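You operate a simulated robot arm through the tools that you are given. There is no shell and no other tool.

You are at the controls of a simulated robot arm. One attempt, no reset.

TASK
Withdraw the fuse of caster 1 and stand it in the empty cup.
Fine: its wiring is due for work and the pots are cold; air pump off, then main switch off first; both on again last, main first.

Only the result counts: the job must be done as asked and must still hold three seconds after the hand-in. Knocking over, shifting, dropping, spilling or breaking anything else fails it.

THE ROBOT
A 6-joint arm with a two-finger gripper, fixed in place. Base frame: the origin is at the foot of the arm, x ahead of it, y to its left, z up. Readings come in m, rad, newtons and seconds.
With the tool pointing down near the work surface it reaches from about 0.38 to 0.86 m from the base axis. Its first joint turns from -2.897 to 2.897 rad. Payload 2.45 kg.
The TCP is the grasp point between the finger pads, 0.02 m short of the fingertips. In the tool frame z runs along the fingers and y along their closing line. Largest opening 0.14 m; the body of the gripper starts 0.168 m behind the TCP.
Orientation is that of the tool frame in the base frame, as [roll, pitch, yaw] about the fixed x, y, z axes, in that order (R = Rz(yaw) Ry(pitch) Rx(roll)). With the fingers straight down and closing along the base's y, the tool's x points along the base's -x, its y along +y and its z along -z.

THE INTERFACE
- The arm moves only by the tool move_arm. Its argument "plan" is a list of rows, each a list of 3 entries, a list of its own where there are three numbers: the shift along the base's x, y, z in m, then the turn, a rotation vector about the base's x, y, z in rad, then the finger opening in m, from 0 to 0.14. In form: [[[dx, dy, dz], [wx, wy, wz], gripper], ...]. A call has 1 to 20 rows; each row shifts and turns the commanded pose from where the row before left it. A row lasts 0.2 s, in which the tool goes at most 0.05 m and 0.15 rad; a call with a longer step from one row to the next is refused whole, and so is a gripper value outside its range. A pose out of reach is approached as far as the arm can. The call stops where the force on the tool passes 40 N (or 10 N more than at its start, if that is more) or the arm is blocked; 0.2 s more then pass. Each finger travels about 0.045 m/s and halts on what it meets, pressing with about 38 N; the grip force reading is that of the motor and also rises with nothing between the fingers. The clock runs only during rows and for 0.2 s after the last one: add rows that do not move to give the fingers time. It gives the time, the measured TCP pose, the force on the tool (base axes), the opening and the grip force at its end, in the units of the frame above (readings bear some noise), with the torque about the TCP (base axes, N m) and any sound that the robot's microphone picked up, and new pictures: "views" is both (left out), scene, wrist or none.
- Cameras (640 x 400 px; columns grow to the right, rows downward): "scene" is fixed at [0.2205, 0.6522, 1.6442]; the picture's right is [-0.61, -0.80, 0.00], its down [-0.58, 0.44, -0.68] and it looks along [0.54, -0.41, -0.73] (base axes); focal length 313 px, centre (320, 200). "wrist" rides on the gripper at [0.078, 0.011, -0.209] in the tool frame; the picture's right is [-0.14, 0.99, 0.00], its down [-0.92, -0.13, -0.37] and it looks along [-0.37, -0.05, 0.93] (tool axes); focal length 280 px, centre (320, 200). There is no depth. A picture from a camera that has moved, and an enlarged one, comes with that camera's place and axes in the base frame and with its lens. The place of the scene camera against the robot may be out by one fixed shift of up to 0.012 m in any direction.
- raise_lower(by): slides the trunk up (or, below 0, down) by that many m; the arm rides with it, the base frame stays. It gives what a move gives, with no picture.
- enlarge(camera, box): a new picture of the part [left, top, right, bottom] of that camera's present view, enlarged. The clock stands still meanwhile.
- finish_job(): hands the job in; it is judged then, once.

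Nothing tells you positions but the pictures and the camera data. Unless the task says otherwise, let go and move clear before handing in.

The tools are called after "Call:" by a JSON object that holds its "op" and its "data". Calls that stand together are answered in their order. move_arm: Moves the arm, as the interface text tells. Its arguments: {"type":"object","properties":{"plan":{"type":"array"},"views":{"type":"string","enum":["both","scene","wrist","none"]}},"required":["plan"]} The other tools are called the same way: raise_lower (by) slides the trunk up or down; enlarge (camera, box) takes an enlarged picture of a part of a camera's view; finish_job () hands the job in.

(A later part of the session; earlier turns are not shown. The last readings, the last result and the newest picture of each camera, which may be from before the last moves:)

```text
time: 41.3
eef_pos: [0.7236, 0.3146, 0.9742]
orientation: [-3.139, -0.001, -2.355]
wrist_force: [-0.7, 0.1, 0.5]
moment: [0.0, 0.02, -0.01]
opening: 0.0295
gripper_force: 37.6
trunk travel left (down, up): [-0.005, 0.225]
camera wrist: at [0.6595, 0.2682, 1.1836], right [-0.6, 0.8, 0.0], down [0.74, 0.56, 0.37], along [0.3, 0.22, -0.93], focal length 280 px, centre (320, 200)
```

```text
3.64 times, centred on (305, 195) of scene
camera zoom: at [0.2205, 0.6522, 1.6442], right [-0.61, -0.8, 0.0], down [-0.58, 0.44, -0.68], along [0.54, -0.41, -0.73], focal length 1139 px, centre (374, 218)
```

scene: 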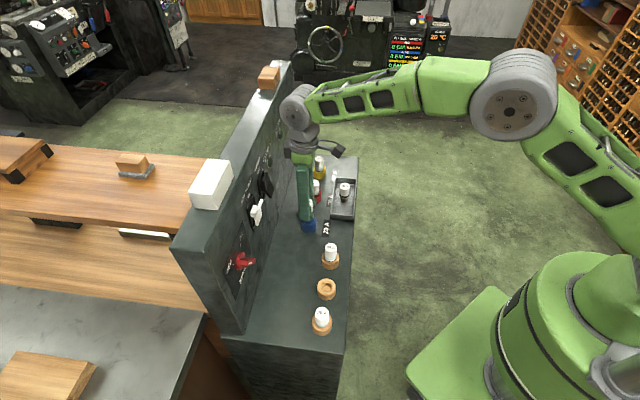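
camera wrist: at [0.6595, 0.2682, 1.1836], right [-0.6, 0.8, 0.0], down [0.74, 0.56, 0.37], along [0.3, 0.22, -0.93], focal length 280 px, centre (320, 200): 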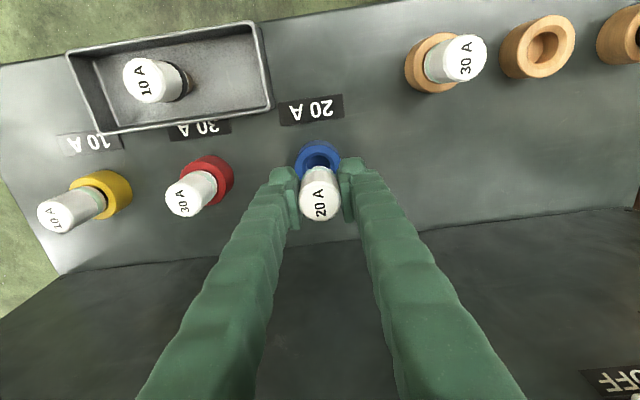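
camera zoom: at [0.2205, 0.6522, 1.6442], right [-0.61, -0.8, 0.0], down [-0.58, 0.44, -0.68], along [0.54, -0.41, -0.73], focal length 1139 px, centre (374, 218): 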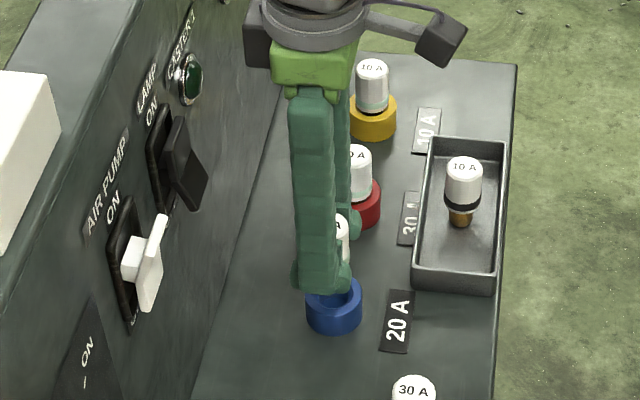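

The fuse came out freely. I'll lift it well clear of the other fuses and carry it above the empty wooden cup.

Call:
{"op": "move_arm", "data": {"plan": [[[0, 0, 0.03], [0, 0, 0], 0.0], [[0, 0, 0.03], [0, 0, 0], 0.0], [[0, 0, 0.03], [0, 0, 0], 0.0], [[0, 0, 0.03], [0, 0, 0], 0.0], [[-0.0345, 0.0148, 0], [0, 0, 0], 0.0], [[-0.0345, 0.0148, 0], [0, 0, 0], 0.0], [[-0.0345, 0.0148, 0], [0, 0, 0], 0.0], [[-0.0345, 0.0148, 0], [0, 0, 0], 0.0], [[-0.0345, 0.0148, 0], [0, 0, 0], 0.0], [[-0.0345, 0.0148, 0], [0, 0, 0], 0.0], [[0, 0, 0], [0, 0, 0], 0.0]]}}

Call:
{"op": "enlarge", "data": {"camera": "wrist", "box": [220, 80, 420, 240]}}

Call:
{"op": "enlarge", "data": {"camera": "scene", "box": [260, 180, 380, 350]}}

```text
time: 43.7
eef_pos: [0.5146, 0.401, 1.0928]
orientation: [-3.139, 0.001, -2.356]
wrist_force: [-0.1, 0.2, 0.0]
moment: [0.02, -0.02, -0.01]
opening: 0.0295
gripper_force: 37.6
trunk travel left (down, up): [-0.005, 0.225]
camera wrist: at [0.4513, 0.3542, 1.3031], right [-0.6, 0.8, 0.0], down [0.74, 0.56, 0.37], along [0.3, 0.22, -0.93], focal length 280 px, centre (320, 200)
```

scene: 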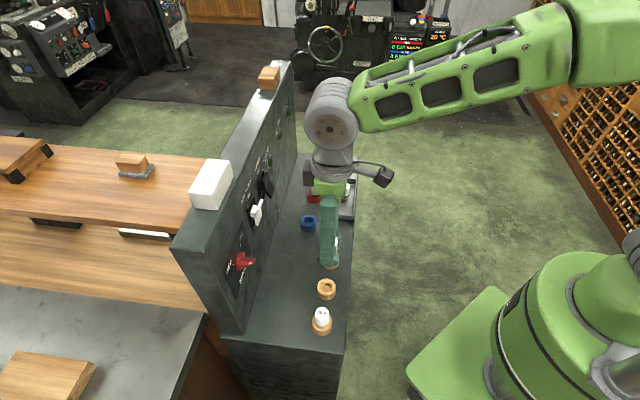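
wrist: 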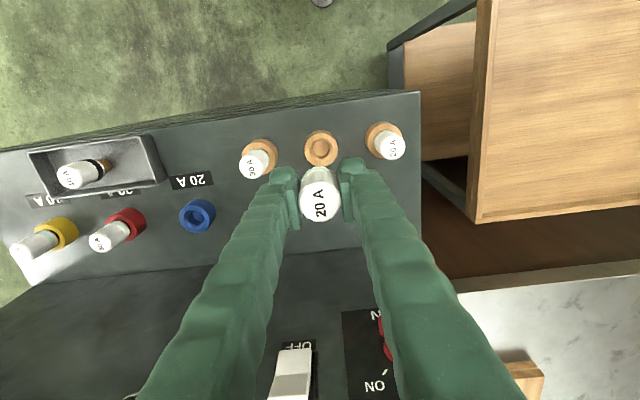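

```text
2.50 times, centred on (320, 160) of wrist
camera zoom: at [0.4513, 0.3542, 1.3031], right [-0.6, 0.8, 0.0], down [0.74, 0.56, 0.37], along [0.3, 0.22, -0.93], focal length 701 px, centre (320, 300)
```

zoom: 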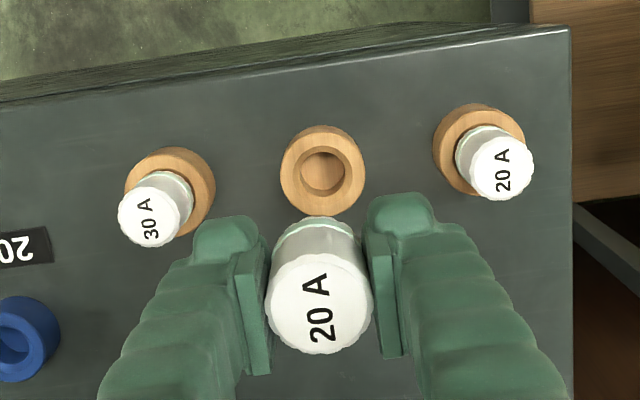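

```text
2.35 times, centred on (320, 265) of scene
camera zoom: at [0.2205, 0.6522, 1.6442], right [-0.61, -0.8, 0.0], down [-0.58, 0.44, -0.68], along [0.54, -0.41, -0.73], focal length 737 px, centre (320, 47)
```

zoom: 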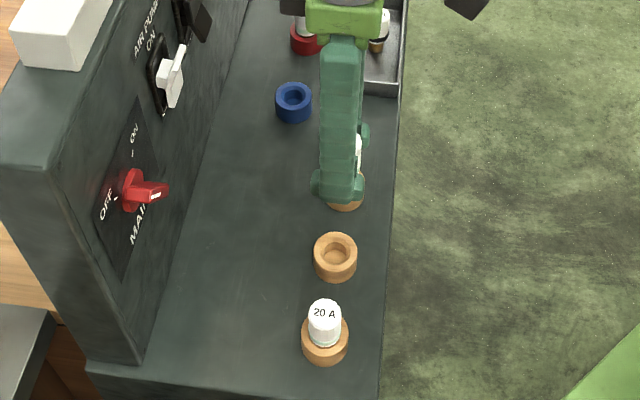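

The cup's rim centre computes to about x 0.517, y 0.406; the fuse axis is at (0.5146, 0.401). I'll align and lower part way, then check again.

Call:
{"op": "move_arm", "data": {"plan": [[[0.0021, 0.0045, 0], [0, 0, 0], 0.0], [[0, 0, -0.03], [0, 0, 0], 0.0], [[0, 0, -0.03], [0, 0, 0], 0.0], [[0, 0, -0.02], [0, 0, 0], 0.0], [[0, 0, 0], [0, 0, 0], 0.0]]}}

Call:
{"op": "enlarge", "data": {"camera": "wrist", "box": [240, 100, 400, 240]}}

Call:
{"op": "enlarge", "data": {"camera": "scene", "box": [280, 210, 370, 340]}}

```text
time: 44.9
eef_pos: [0.5177, 0.4054, 1.0124]
orientation: [-3.139, 0.003, -2.357]
wrist_force: [0.3, 0.4, 0.3]
moment: [0.0, 0.01, 0.01]
opening: 0.0296
gripper_force: 38.5
trunk travel left (down, up): [-0.005, 0.225]
camera wrist: at [0.4533, 0.3585, 1.2221], right [-0.6, 0.8, 0.0], down [0.74, 0.56, 0.37], along [0.3, 0.22, -0.93], focal length 280 px, centre (320, 200)
```

scene: 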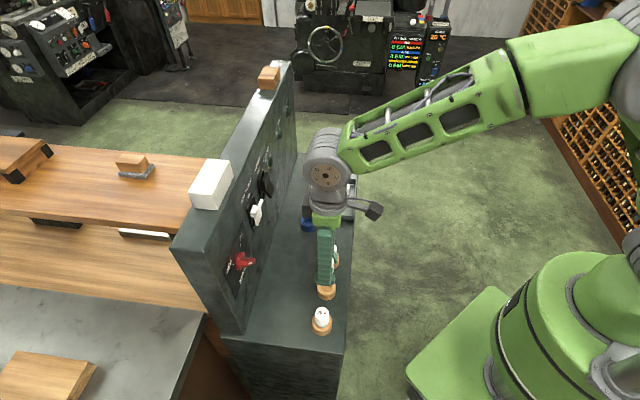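
wrist: 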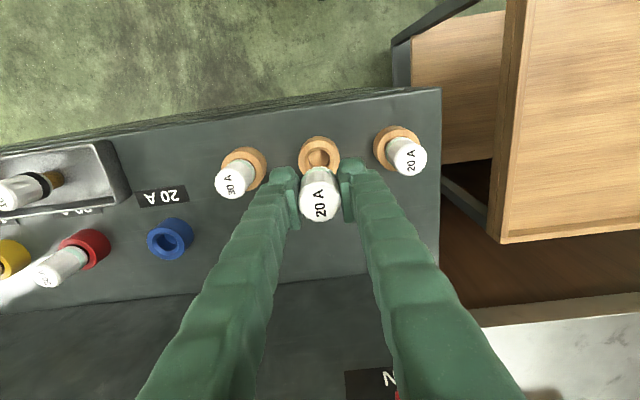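

```text
2.86 times, centred on (320, 170) of wrist
camera zoom: at [0.4533, 0.3585, 1.2221], right [-0.6, 0.8, 0.0], down [0.74, 0.56, 0.37], along [0.3, 0.22, -0.93], focal length 801 px, centre (320, 286)
```

zoom: 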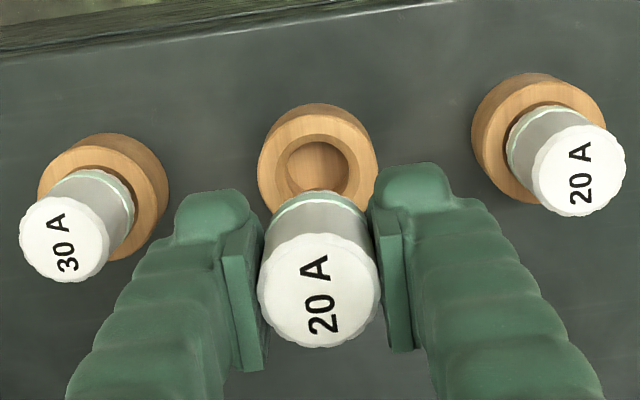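

```text
3.08 times, centred on (325, 275) of scene
camera zoom: at [0.2205, 0.6522, 1.6442], right [-0.61, -0.8, 0.0], down [-0.58, 0.44, -0.68], along [0.54, -0.41, -0.73], focal length 964 px, centre (305, -31)
```

zoom: 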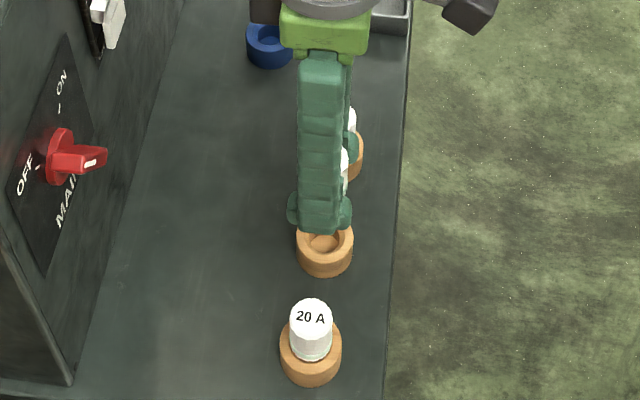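

Fuse and cup axes agree within about a millimetre. Lowering into the cup.

Call:
{"op": "move_arm", "data": {"plan": [[[0, 0, -0.02], [0, 0, 0], 0.0], [[0, 0, -0.02], [0, 0, 0], 0.0], [[0, 0, -0.012], [0, 0, 0], 0.0], [[0, 0, -0.008], [0, 0, 0], 0.0], [[0, 0, 0], [0, 0, 0], 0.0]]}}

Call:
{"op": "enlarge", "data": {"camera": "wrist", "box": [240, 100, 400, 240]}}

Call:
{"op": "enlarge", "data": {"camera": "scene", "box": [280, 210, 370, 340]}}

```text
time: 46.1
eef_pos: [0.5163, 0.4055, 0.9529]
orientation: [-3.14, 0.001, -2.357]
wrist_force: [-0.1, -1.2, 0.0]
moment: [-0.01, 0.0, 0.04]
opening: 0.0297
gripper_force: 38.2
trunk travel left (down, up): [-0.005, 0.225]
camera wrist: at [0.454, 0.3587, 1.1623], right [-0.6, 0.8, 0.0], down [0.74, 0.56, 0.37], along [0.3, 0.22, -0.93], focal length 280 px, centre (320, 200)
```

scene: 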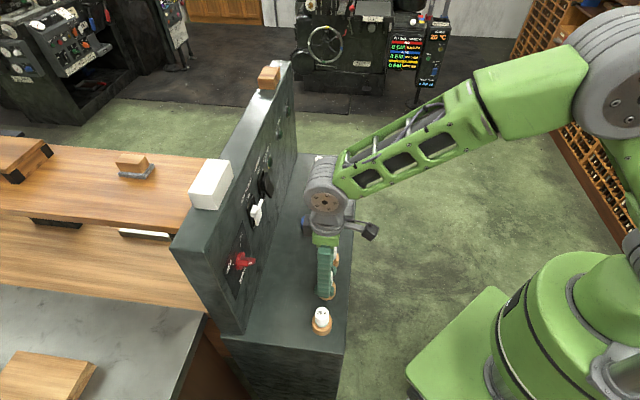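
wrist: 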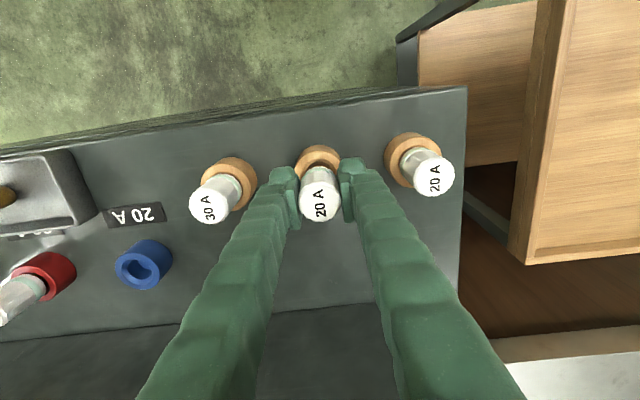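

```text
2.86 times, centred on (320, 170) of wrist
camera zoom: at [0.454, 0.3587, 1.1623], right [-0.6, 0.8, 0.0], down [0.74, 0.56, 0.37], along [0.3, 0.22, -0.93], focal length 801 px, centre (320, 286)
```

zoom: 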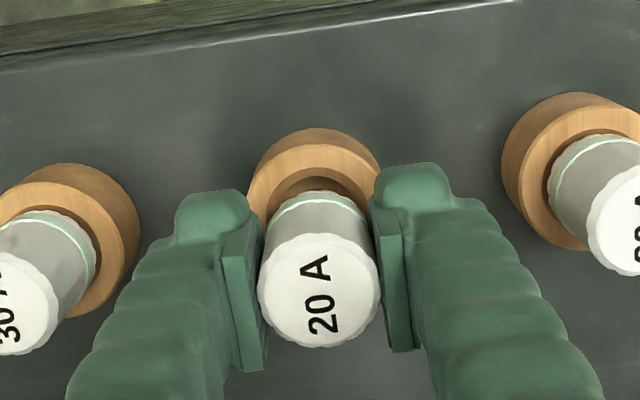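

```text
3.08 times, centred on (325, 275) of scene
camera zoom: at [0.2205, 0.6522, 1.6442], right [-0.61, -0.8, 0.0], down [-0.58, 0.44, -0.68], along [0.54, -0.41, -0.73], focal length 964 px, centre (305, -31)
```

zoom: 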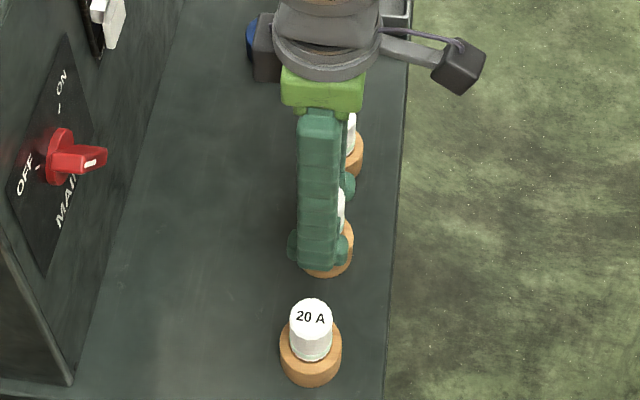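

No contact force yet. I'll continue down in small steps until it seats.

Call:
{"op": "move_arm", "data": {"plan": [[[0, 0, -0.005], [0, 0, 0], 0.0], [[0, 0, -0.005], [0, 0, 0], 0.0], [[0, 0, -0.003], [0, 0, 0], 0.0], [[0, 0, 0], [0, 0, 0], 0.0]]}}

Call:
{"op": "enlarge", "data": {"camera": "wrist", "box": [240, 100, 400, 240]}}

```text
time: 47.1
eef_pos: [0.518, 0.406, 0.9381]
orientation: [-3.138, 0.001, -2.357]
wrist_force: [0.6, -1.1, -0.3]
moment: [-0.02, 0.04, -0.02]
opening: 0.0298
gripper_force: 38.1
trunk travel left (down, up): [-0.005, 0.225]
camera wrist: at [0.4543, 0.359, 1.1491], right [-0.6, 0.8, 0.0], down [0.74, 0.56, 0.37], along [0.3, 0.22, -0.93], focal length 280 px, centre (320, 200)
```

scene: 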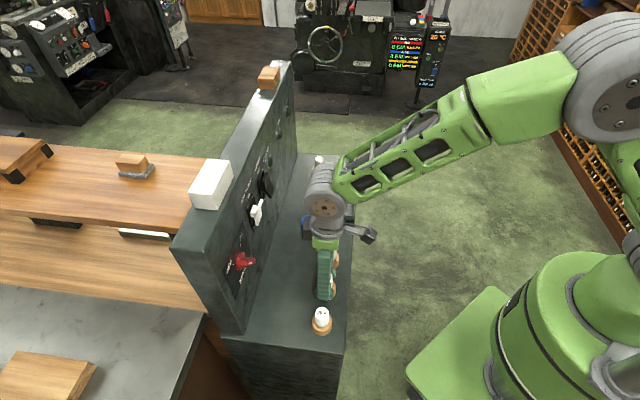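
wrist: 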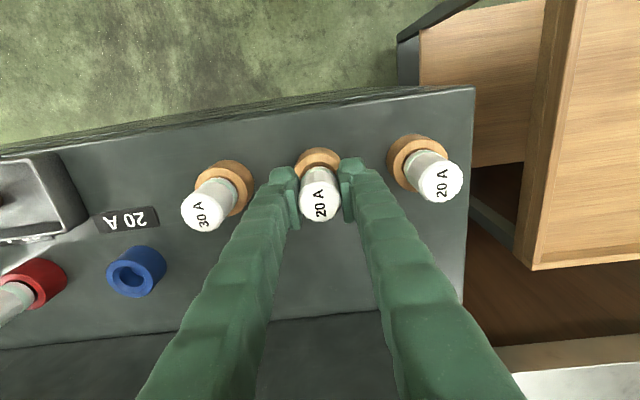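

```text
2.86 times, centred on (320, 170) of wrist
camera zoom: at [0.4543, 0.359, 1.1491], right [-0.6, 0.8, 0.0], down [0.74, 0.56, 0.37], along [0.3, 0.22, -0.93], focal length 801 px, centre (320, 286)
```

zoom: 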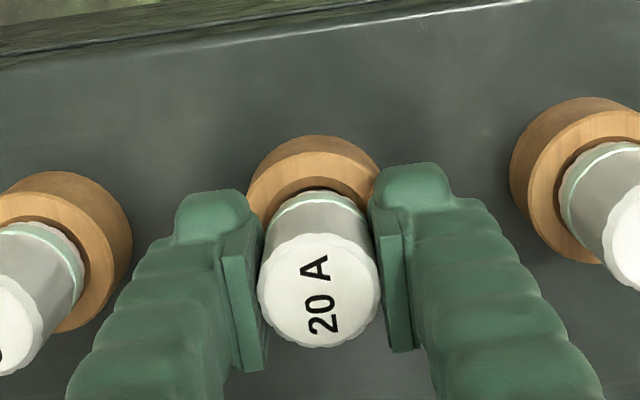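

Nearly seated, still no contact force. A few more millimetres down in fine steps.

Call:
{"op": "move_arm", "data": {"plan": [[[0, 0, -0.002], [0, 0, 0], 0.0], [[0, 0, -0.002], [0, 0, 0], 0.0], [[0, 0, -0.002], [0, 0, 0], 0.0], [[0, 0, 0], [0, 0, 0], 0.0]], "views": "wrist"}}

Call:
{"op": "enlarge", "data": {"camera": "wrist", "box": [240, 100, 400, 240]}}

```text
time: 48.1
eef_pos: [0.5178, 0.4059, 0.9328]
orientation: [-3.139, 0.001, -2.357]
wrist_force: [-1.3, 0.2, 0.5]
moment: [-0.02, 0.02, -0.01]
opening: 0.0296
gripper_force: 37.8
trunk travel left (down, up): [-0.005, 0.225]
camera wrist: at [0.4546, 0.3595, 1.1439], right [-0.6, 0.8, 0.0], down [0.74, 0.56, 0.37], along [0.3, 0.22, -0.93], focal length 280 px, centre (320, 200)
```

wrist: 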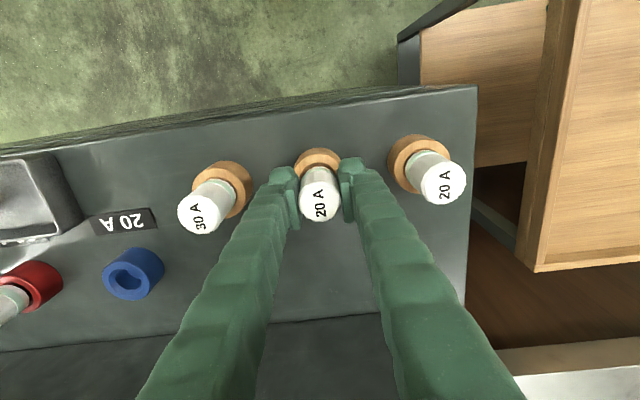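

```text
2.86 times, centred on (320, 170) of wrist
camera zoom: at [0.4546, 0.3595, 1.1439], right [-0.6, 0.8, 0.0], down [0.74, 0.56, 0.37], along [0.3, 0.22, -0.93], focal length 801 px, centre (320, 286)
```

zoom: 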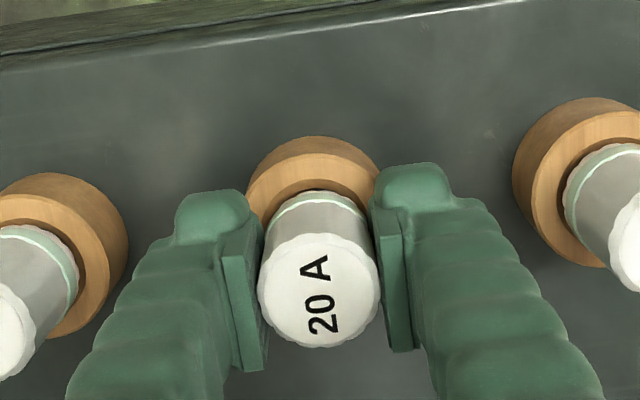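

Height now matches where it sat in the blue holder. I'll press down another 2–3 mm to feel for the bottom.

Call:
{"op": "move_arm", "data": {"plan": [[[0, 0, -0.0015], [0, 0, 0], 0.0], [[0, 0, -0.0015], [0, 0, 0], 0.0], [[0, 0, 0], [0, 0, 0], 0.0]], "views": "none"}}

```text
time: 48.9
eef_pos: [0.5191, 0.4071, 0.9344]
orientation: [-3.14, 0.007, -2.357]
wrist_force: [-1.9, -0.8, 18.0]
moment: [-0.16, 0.18, 0.03]
opening: 0.0296
gripper_force: 37.6
trunk travel left (down, up): [-0.005, 0.225]
```

It is seated (18 N upward). I'll ease off slightly, open just enough to release without touching the neighbours, and rise straight up.

Call:
{"op": "move_arm", "data": {"plan": [[[0, 0, 0.0015], [0, 0, 0], 0.0], [[0, 0, 0], [0, 0, 0], 0.04], [[0, 0, 0], [0, 0, 0], 0.06], [[0, 0, 0], [0, 0, 0], 0.06], [[0, 0, 0], [0, 0, 0], 0.06], [[0, 0, 0], [0, 0, 0], 0.06]], "views": "wrist"}}

Call:
{"op": "enlarge", "data": {"camera": "wrist", "box": [240, 100, 400, 240]}}

```text
time: 50.3
eef_pos: [0.5186, 0.4064, 0.9339]
orientation: [-3.138, 0.002, -2.358]
wrist_force: [1.0, 0.1, 1.4]
moment: [-0.01, 0.0, -0.01]
opening: 0.0602
gripper_force: 0.0
trunk travel left (down, up): [-0.005, 0.225]
camera wrist: at [0.4549, 0.3595, 1.1434], right [-0.6, 0.8, 0.0], down [0.74, 0.56, 0.37], along [0.3, 0.22, -0.93], focal length 280 px, centre (320, 200)
```

wrist: 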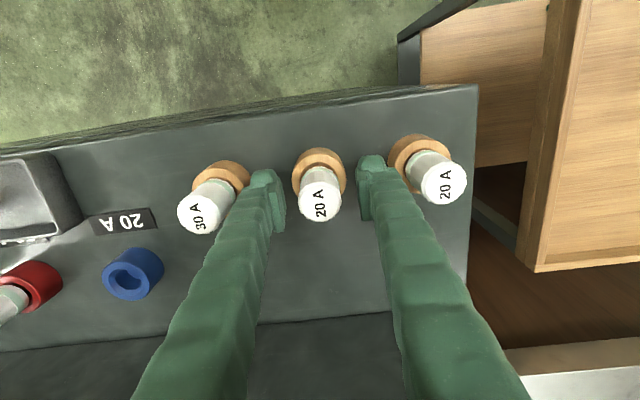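

```text
2.86 times, centred on (320, 170) of wrist
camera zoom: at [0.4549, 0.3595, 1.1434], right [-0.6, 0.8, 0.0], down [0.74, 0.56, 0.37], along [0.3, 0.22, -0.93], focal length 801 px, centre (320, 286)
```

zoom: 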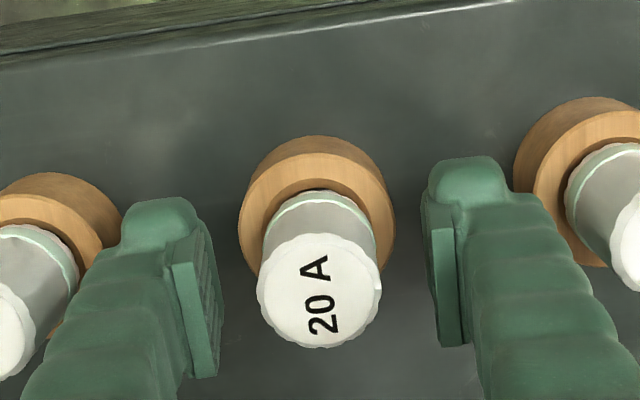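

The fuse stands in the cup, free of the fingers. I'll rise straight up, then go to the left of the main knob with the tool leaning 30° again, fingers closed.

Call:
{"op": "move_arm", "data": {"plan": [[[0, 0, 0.03], [0, 0, 0], 0.06], [[0, 0, 0.04], [0, 0, 0], 0.06], [[0, 0, 0.04], [0, 0, 0], 0.06], [[0, 0, 0.04], [0, 0, 0], 0.06], [[0, 0, 0.04], [0, 0, 0], 0.06], [[-0.0065, 0.025, 0.006], [0.093, -0.093, 0], 0.06], [[-0.0065, 0.025, 0.006], [0.093, -0.093, 0], 0.06], [[-0.0065, 0.025, 0.006], [0.093, -0.093, 0], 0.06], [[-0.0065, 0.025, 0.006], [0.093, -0.093, 0], 0.06], [[-0.0065, 0.025, 0.006], [0.0, 0.0, 0], 0.06], [[0, 0, 0], [0, 0, 0], 0.06]]}}

Call:
{"op": "enlarge", "data": {"camera": "scene", "box": [200, 180, 360, 350]}}

Call:
{"op": "enlarge", "data": {"camera": "wrist", "box": [220, 60, 420, 260]}}

```text
time: 52.7
eef_pos: [0.4874, 0.5307, 1.1531]
orientation: [-3.14, 0.53, -2.356]
wrist_force: [-0.7, 1.1, -0.8]
moment: [0.0, -0.01, -0.02]
opening: 0.0601
gripper_force: 0.1
trunk travel left (down, up): [-0.005, 0.225]
camera wrist: at [0.3563, 0.4175, 1.2957], right [-0.62, 0.79, 0.07], down [0.52, 0.34, 0.78], along [0.59, 0.52, -0.62], focal length 280 px, centre (320, 200)
```

scene: 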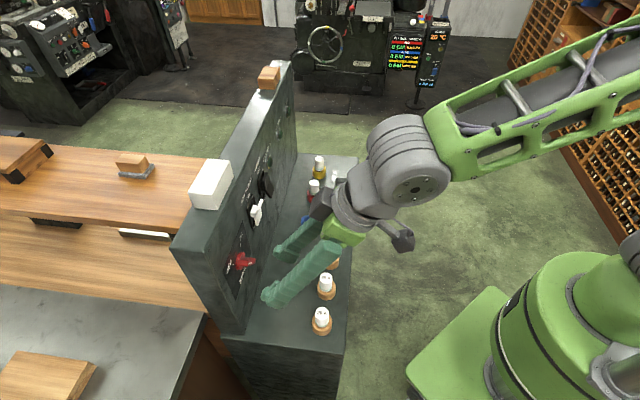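
wrist: 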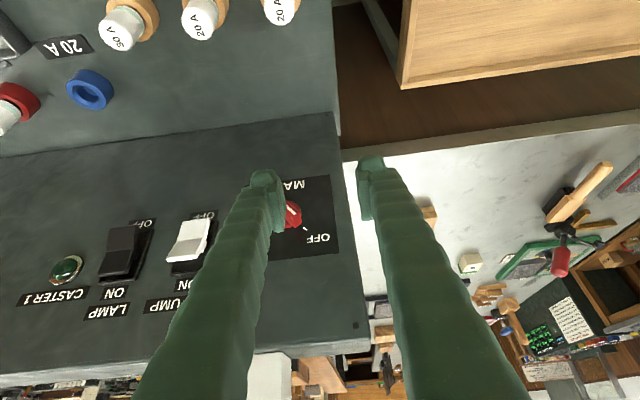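

```text
2.35 times, centred on (280, 265) of scene
camera zoom: at [0.2205, 0.6522, 1.6442], right [-0.61, -0.8, 0.0], down [-0.58, 0.44, -0.68], along [0.54, -0.41, -0.73], focal length 737 px, centre (414, 47)
```

zoom: 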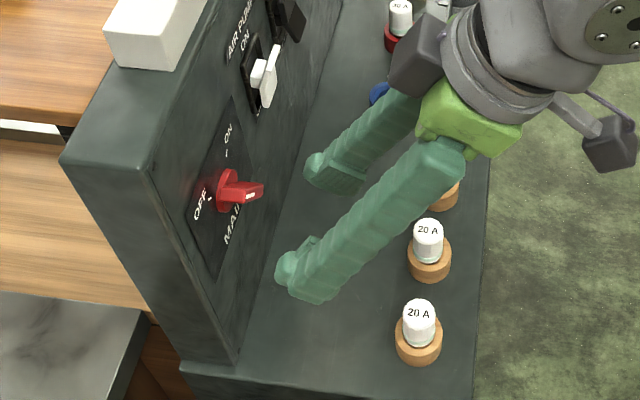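

```text
2.00 times, centred on (320, 160) of wrist
camera zoom: at [0.3563, 0.4175, 1.2957], right [-0.62, 0.79, 0.07], down [0.52, 0.34, 0.78], along [0.59, 0.52, -0.62], focal length 561 px, centre (320, 280)
```

zoom: 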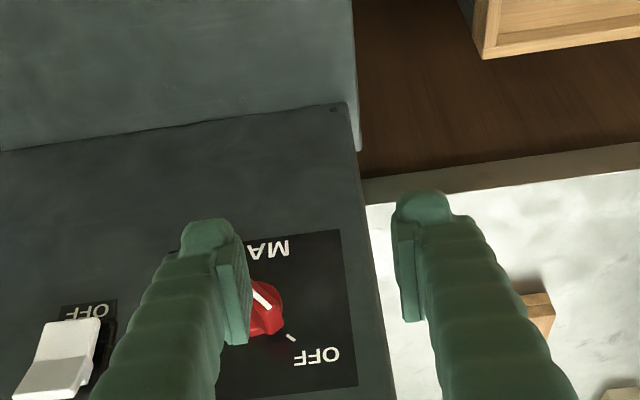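

The fuse stands upright in its cup. I'll close the fingers, lower to knob height left of the bar, and move in part way to check.

Call:
{"op": "move_arm", "data": {"plan": [[[0, 0, -0.017], [0, 0, 0], 0.0], [[0, 0, -0.017], [0, 0, 0], 0.0], [[0, 0, -0.016], [0, 0, 0], 0.0], [[0, 0, 0], [0, 0, 0], 0.0], [[0, 0, 0], [0, 0, 0], 0.0], [[0.0177, 0.0177, 0], [0, 0, 0], 0.0], [[0.0177, 0.0177, 0], [0, 0, 0], 0.0], [[0, 0, 0], [0, 0, 0], 0.0]]}}

Call:
{"op": "enlarge", "data": {"camera": "scene", "box": [200, 210, 290, 300]}}

Call:
{"op": "enlarge", "data": {"camera": "wrist", "box": [220, 120, 400, 260]}}

```text
time: 54.5
eef_pos: [0.5205, 0.5677, 1.1023]
orientation: [-3.14, 0.527, -2.356]
wrist_force: [-0.3, -0.3, -0.3]
moment: [-0.03, -0.01, 0.04]
opening: 0.0001
gripper_force: 30.0
trunk travel left (down, up): [-0.005, 0.225]
camera wrist: at [0.3896, 0.4547, 1.2452], right [-0.62, 0.79, 0.07], down [0.52, 0.34, 0.78], along [0.59, 0.52, -0.62], focal length 280 px, centre (320, 200)
```

scene: 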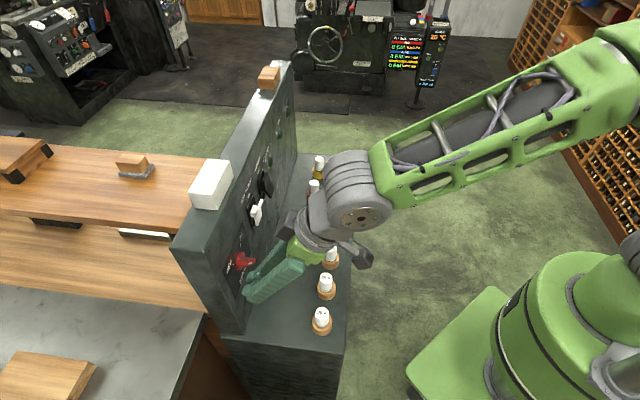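
wrist: 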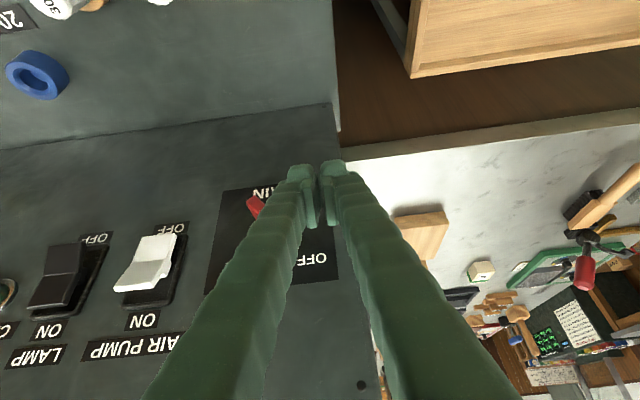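

```text
4.44 times, centred on (245, 255) of scene
camera zoom: at [0.2205, 0.6522, 1.6442], right [-0.61, -0.8, 0.0], down [-0.58, 0.44, -0.68], along [0.54, -0.41, -0.73], focal length 1392 px, centre (653, -44)
```

zoom: 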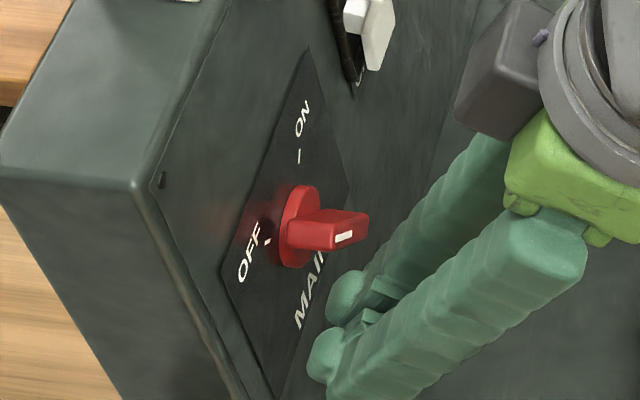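

```text
2.86 times, centred on (310, 190) of wrist
camera zoom: at [0.3896, 0.4547, 1.2452], right [-0.62, 0.79, 0.07], down [0.52, 0.34, 0.78], along [0.59, 0.52, -0.62], focal length 801 px, centre (349, 229)
```

zoom: 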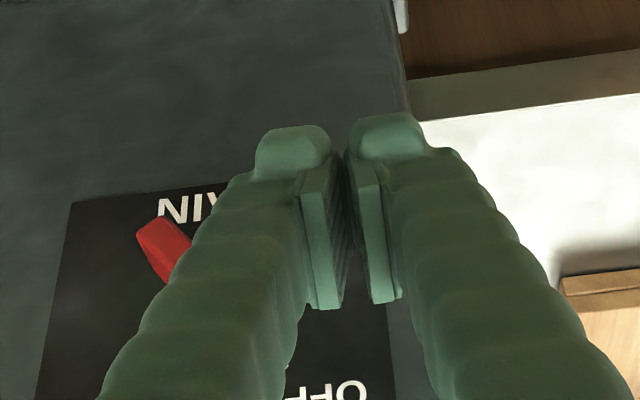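

Positioned left of the bar's upper end. Moving in to full depth, then pushing right along the mirrored arc.

Call:
{"op": "move_arm", "data": {"plan": [[[0.0094, 0.0094, 0], [0, 0, 0], 0], [[0.0094, 0.0094, 0.001], [0, 0, 0], 0], [[0.0037, -0.0037, 0.0], [0, 0, 0], 0], [[0.0044, -0.0044, 0.0025], [0, 0, 0], 0], [[0.0044, -0.0044, 0.0025], [0, 0, 0], 0], [[0.0024, -0.0024, 0.0055], [0, 0, 0], 0], [[0.0024, -0.0024, 0.0055], [0, 0, 0], 0], [[0, 0, 0], [0, 0, 0], 0]]}}

Call:
{"op": "enlarge", "data": {"camera": "scene", "box": [200, 210, 290, 300]}}

Call:
{"op": "enlarge", "data": {"camera": "wrist", "box": [220, 120, 400, 260]}}

```text
time: 56.3
eef_pos: [0.5583, 0.5679, 1.1211]
orientation: [-3.141, 0.529, -2.355]
wrist_force: [-0.7, 1.9, -0.6]
moment: [0.04, 0.01, 0.0]
opening: 0.0001
gripper_force: 29.5
trunk travel left (down, up): [-0.005, 0.225]
camera wrist: at [0.4272, 0.4553, 1.2625], right [-0.62, 0.79, 0.07], down [0.52, 0.34, 0.78], along [0.59, 0.52, -0.62], focal length 280 px, centre (320, 200)
```

scene: 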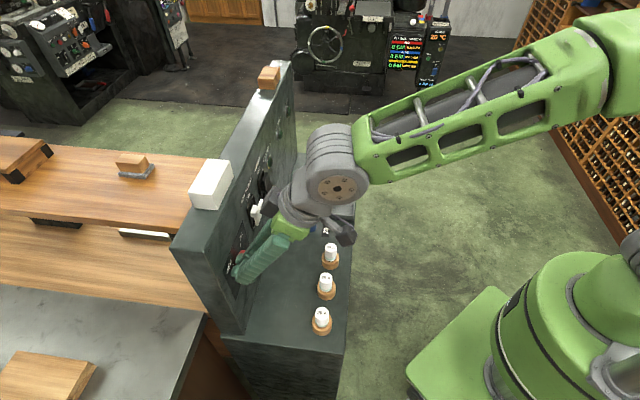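
wrist: 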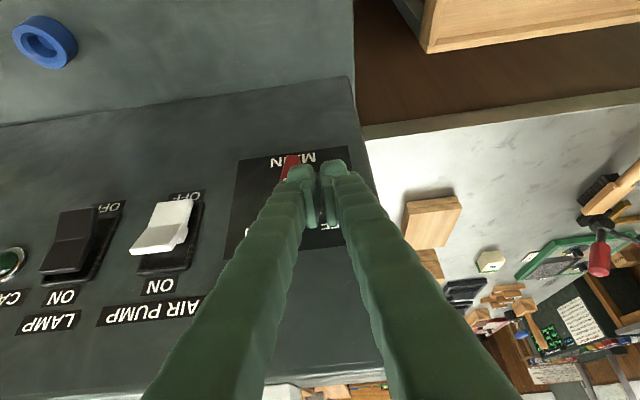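

```text
4.44 times, centred on (245, 255) of scene
camera zoom: at [0.2205, 0.6522, 1.6442], right [-0.61, -0.8, 0.0], down [-0.58, 0.44, -0.68], along [0.54, -0.41, -0.73], focal length 1392 px, centre (653, -44)
```

zoom: 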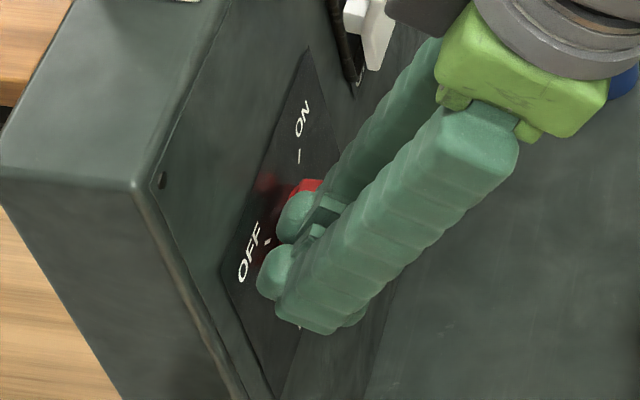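

```text
2.86 times, centred on (310, 190) of wrist
camera zoom: at [0.4272, 0.4553, 1.2625], right [-0.62, 0.79, 0.07], down [0.52, 0.34, 0.78], along [0.59, 0.52, -0.62], focal length 801 px, centre (349, 229)
```

zoom: 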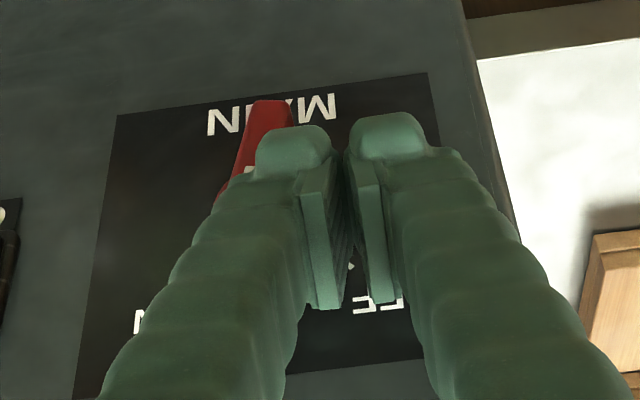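

The bar is just past vertical. Continuing the push to ON.

Call:
{"op": "move_arm", "data": {"plan": [[[0.0031, -0.0031, 0.0013], [0, 0, 0], 0], [[0.0031, -0.0031, 0.0013], [0, 0, 0], 0], [[0.0031, -0.0031, 0.0013], [0, 0, 0], 0], [[0.0031, -0.0031, 0.0013], [0, 0, 0], 0], [[0, 0, 0], [0, 0, 0], 0]]}}

Call:
{"op": "enlarge", "data": {"camera": "scene", "box": [200, 210, 290, 300]}}

Call:
{"op": "enlarge", "data": {"camera": "wrist", "box": [220, 120, 400, 260]}}

```text
time: 57.5
eef_pos: [0.5712, 0.5561, 1.1242]
orientation: [3.141, 0.528, -2.356]
wrist_force: [0.3, -0.4, 0.2]
moment: [0.04, 0.03, -0.01]
opening: 0.0002
gripper_force: 29.2
trunk travel left (down, up): [-0.005, 0.225]
camera wrist: at [0.4409, 0.4437, 1.268], right [-0.62, 0.79, 0.07], down [0.52, 0.34, 0.78], along [0.59, 0.52, -0.62], focal length 280 px, centre (320, 200)
```

scene: 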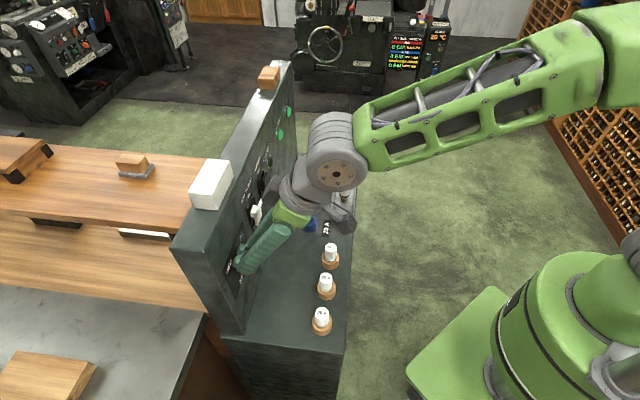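
wrist: 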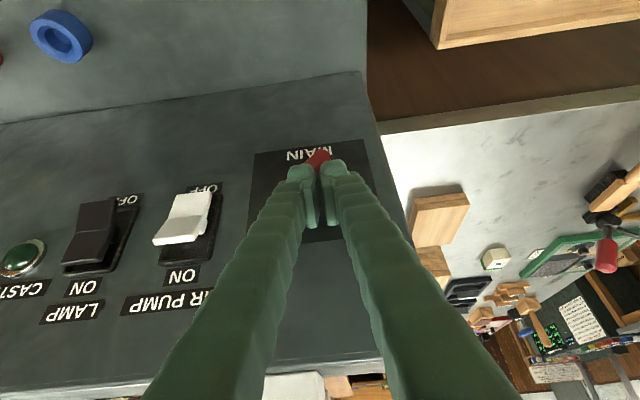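

```text
4.44 times, centred on (245, 255) of scene
camera zoom: at [0.2205, 0.6522, 1.6442], right [-0.61, -0.8, 0.0], down [-0.58, 0.44, -0.68], along [0.54, -0.41, -0.73], focal length 1392 px, centre (653, -44)
```

zoom: 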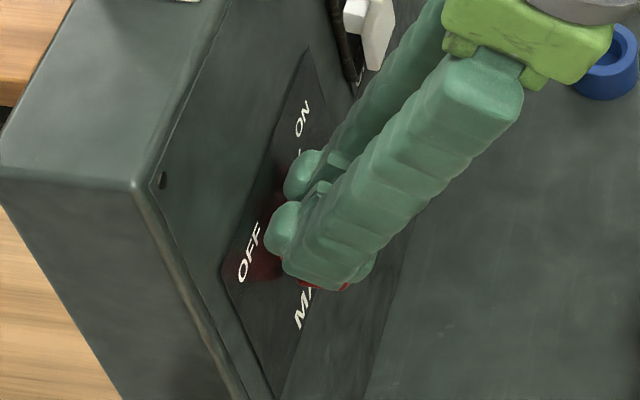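

```text
2.86 times, centred on (310, 190) of wrist
camera zoom: at [0.4409, 0.4437, 1.268], right [-0.62, 0.79, 0.07], down [0.52, 0.34, 0.78], along [0.59, 0.52, -0.62], focal length 801 px, centre (349, 229)
```

zoom: 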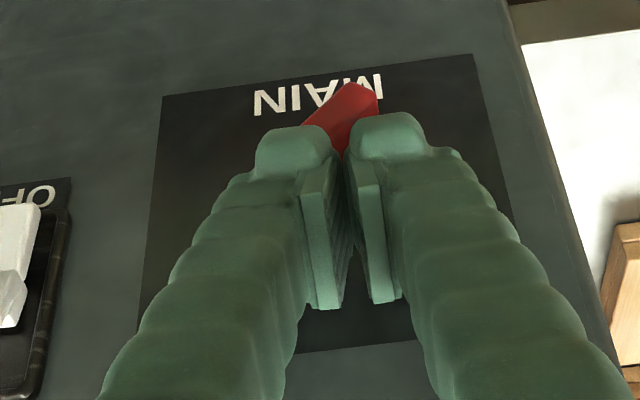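

The CASTER 2 and FAN lamps are lit again while CASTER 1 stays dark, as it should. I'll back out and check the knob angle.

Call:
{"op": "move_arm", "data": {"plan": [[[-0.0141, -0.0141, 0], [0, 0, 0], 0], [[-0.0141, -0.0141, 0], [0, 0, 0], 0], [[-0.0141, -0.0141, 0.01], [0, 0, 0], 0], [[-0.0141, -0.0141, 0.02], [0, 0, 0], 0.14], [[0, 0, 0], [0, 0, 0], 0.14], [[0, 0, 0], [0, 0, 0], 0.14], [[0, 0, 0], [0, 0, 0], 0.14], [[0, 0, 0], [0, 0, 0], 0.14], [[0, 0, 0], [0, 0, 0], 0.14], [[0, 0, 0], [0, 0, 0], 0.14], [[0, 0, 0], [0, 0, 0], 0.14], [[0, 0, 0], [0, 0, 0], 0.14]]}}

Call:
{"op": "enlarge", "data": {"camera": "wrist", "box": [270, 150, 400, 260]}}

Call:
{"op": "enlarge", "data": {"camera": "scene", "box": [200, 210, 280, 290]}}

```text
time: 60.1
eef_pos: [0.5135, 0.4986, 1.1557]
orientation: [-3.14, 0.528, -2.356]
wrist_force: [0.1, -0.2, -0.6]
moment: [-0.01, -0.03, -0.03]
opening: 0.14
gripper_force: 0.1
trunk travel left (down, up): [-0.005, 0.225]
camera wrist: at [0.3823, 0.3849, 1.2973], right [-0.62, 0.79, 0.07], down [0.52, 0.34, 0.78], along [0.59, 0.52, -0.62], focal length 280 px, centre (320, 200)
```

scene: 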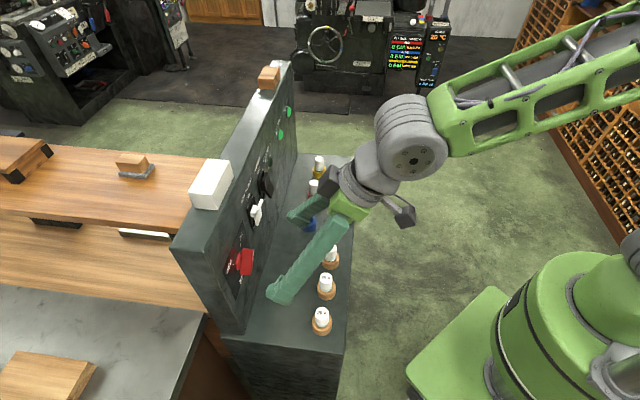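
wrist: 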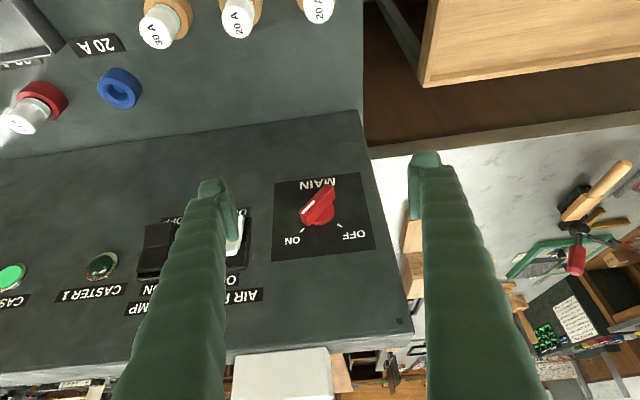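

```text
3.64 times, centred on (335, 205) of wrist
camera zoom: at [0.3823, 0.3849, 1.2973], right [-0.62, 0.79, 0.07], down [0.52, 0.34, 0.78], along [0.59, 0.52, -0.62], focal length 1020 px, centre (266, 182)
```

zoom: 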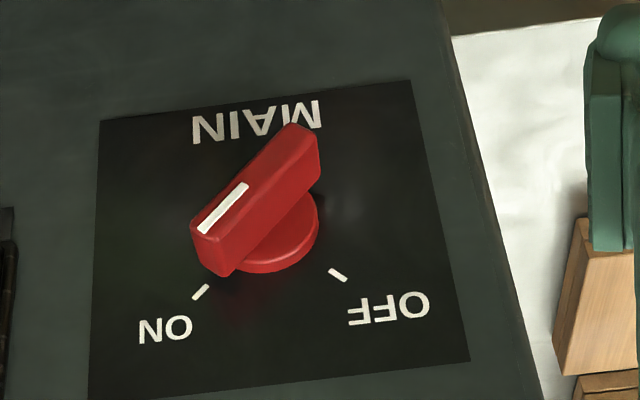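

```text
5.00 times, centred on (240, 250) of scene
camera zoom: at [0.2205, 0.6522, 1.6442], right [-0.61, -0.8, 0.0], down [-0.58, 0.44, -0.68], along [0.54, -0.41, -0.73], focal length 1566 px, centre (720, -50)
```

zoom: 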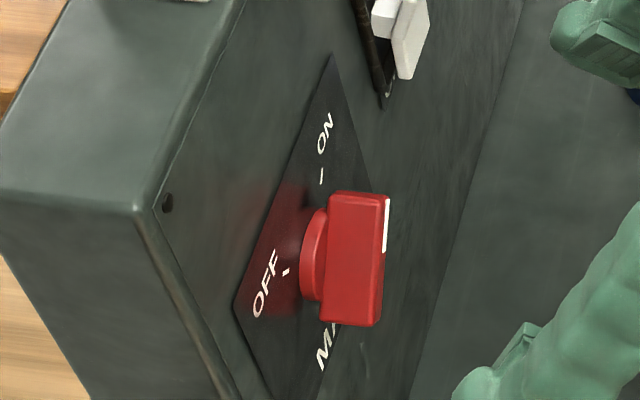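

Main is back ON. Last switch: the air pump rocker. I'll close the fingers and go in front of its upper (ON) half, at about z 1.15.

Call:
{"op": "move_arm", "data": {"plan": [[[0.0217, -0.0202, 0], [0, 0, 0], 0], [[0.0217, -0.0202, 0], [0, 0, 0], 0], [[0.0217, -0.0202, 0], [0, 0, 0], 0], [[0.0217, -0.0202, 0], [0, 0, 0], 0], [[0, 0, 0], [0, 0, 0], 0], [[0, 0, 0], [0, 0, 0], 0], [[0, 0, 0], [0, 0, 0], 0], [[0, 0, 0], [0, 0, 0], 0], [[0, 0, 0], [0, 0, 0], 0]]}}

Call:
{"op": "enlarge", "data": {"camera": "wrist", "box": [230, 120, 410, 280]}}

Call:
{"op": "enlarge", "data": {"camera": "scene", "box": [220, 160, 340, 280]}}

```text
time: 62.1
eef_pos: [0.6003, 0.4171, 1.1558]
orientation: [-3.141, 0.529, -2.355]
wrist_force: [-1.0, 0.2, 0.3]
moment: [0.02, 0.0, -0.01]
opening: 0.0
gripper_force: 29.5
trunk travel left (down, up): [-0.005, 0.225]
camera wrist: at [0.47, 0.3042, 1.2974], right [-0.62, 0.79, 0.07], down [0.52, 0.34, 0.78], along [0.59, 0.52, -0.62], focal length 280 px, centre (320, 200)
```

scene: 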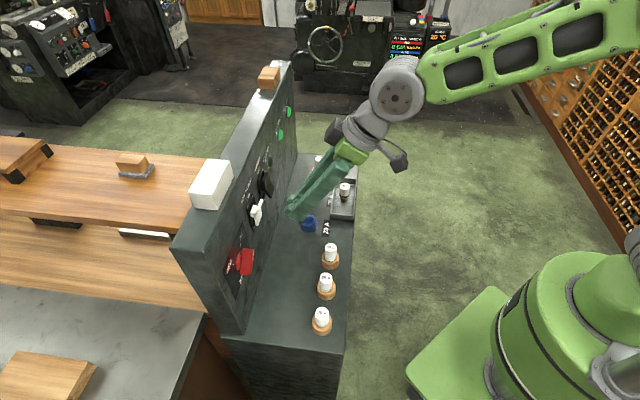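
wrist: 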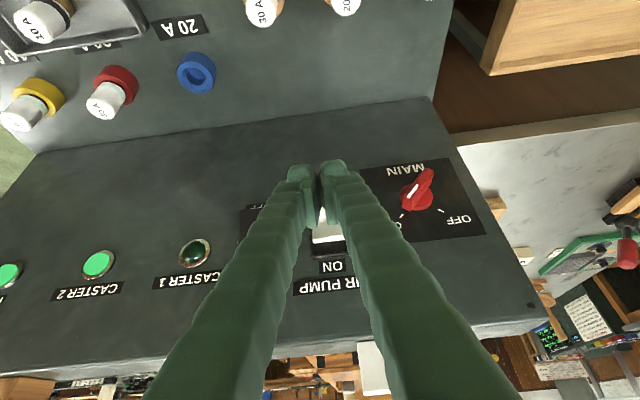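

```text
2.50 times, centred on (320, 200) of wrist
camera zoom: at [0.47, 0.3042, 1.2974], right [-0.62, 0.79, 0.07], down [0.52, 0.34, 0.78], along [0.59, 0.52, -0.62], focal length 701 px, centre (320, 200)
```

zoom: 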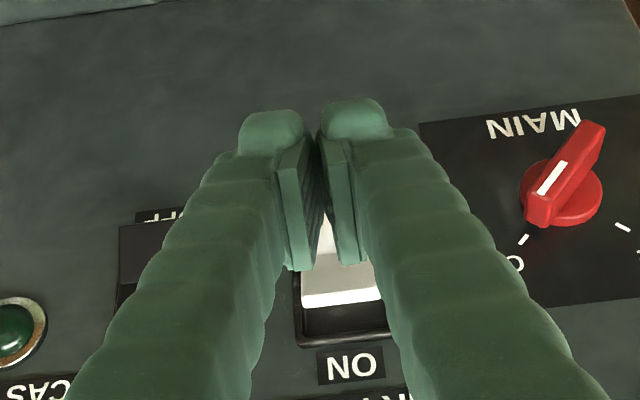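

```text
3.33 times, centred on (280, 220) of scene
camera zoom: at [0.2205, 0.6522, 1.6442], right [-0.61, -0.8, 0.0], down [-0.58, 0.44, -0.68], along [0.54, -0.41, -0.73], focal length 1044 px, centre (453, 133)
```

zoom: 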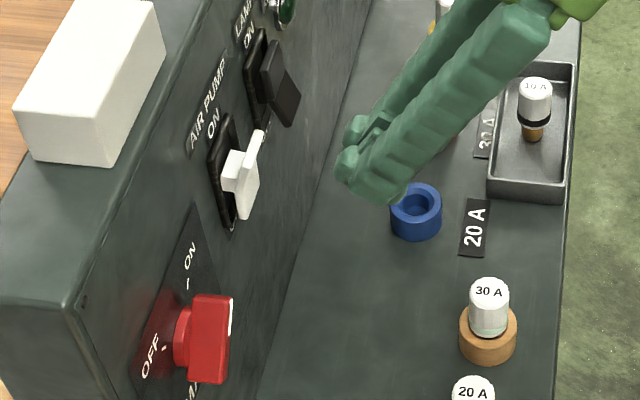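

Aligned (both at along-panel 0.129). Pushing forward on the upper half.

Call:
{"op": "move_arm", "data": {"plan": [[[0.01414, 0.01414, -0.003], [0, 0, 0], 0], [[0.01414, 0.01414, 0], [0, 0, 0], 0], [[0.00707, 0.00707, 0], [0, 0, 0], 0], [[0.00707, 0.00707, 0], [0, 0, 0], 0], [[0, 0, 0], [0, 0, 0], 0]]}}

Call:
{"op": "enlarge", "data": {"camera": "scene", "box": [220, 160, 340, 280]}}

```text
time: 63.3
eef_pos: [0.6426, 0.4613, 1.1525]
orientation: [-3.139, 0.528, -2.356]
wrist_force: [-1.9, -1.8, 2.0]
moment: [0.02, 0.01, 0.02]
opening: 0.0
gripper_force: 29.2
trunk travel left (down, up): [-0.005, 0.225]
camera wrist: at [0.5114, 0.3473, 1.2951], right [-0.62, 0.79, 0.07], down [0.52, 0.34, 0.78], along [0.59, 0.52, -0.62], focal length 280 px, centre (320, 200)
```

scene: 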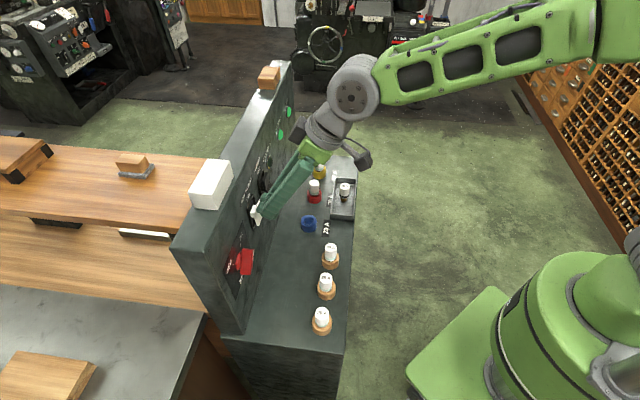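
wrist: 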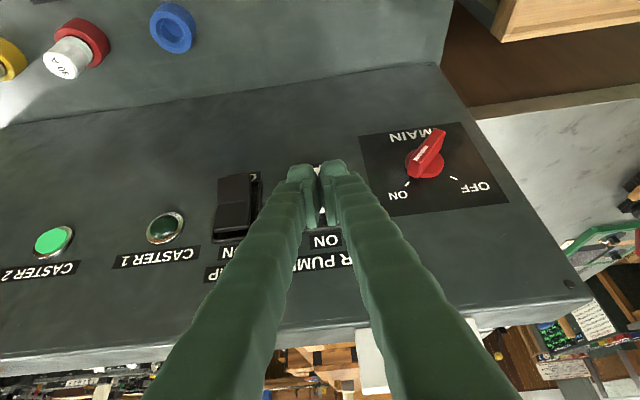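

```text
3.33 times, centred on (280, 220) of scene
camera zoom: at [0.2205, 0.6522, 1.6442], right [-0.61, -0.8, 0.0], down [-0.58, 0.44, -0.68], along [0.54, -0.41, -0.73], focal length 1044 px, centre (453, 133)
```

zoom: 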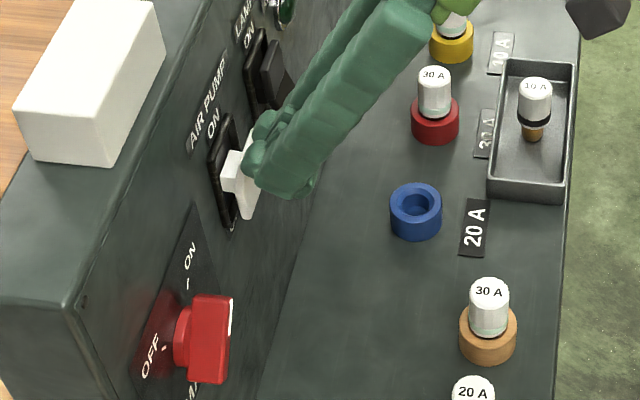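

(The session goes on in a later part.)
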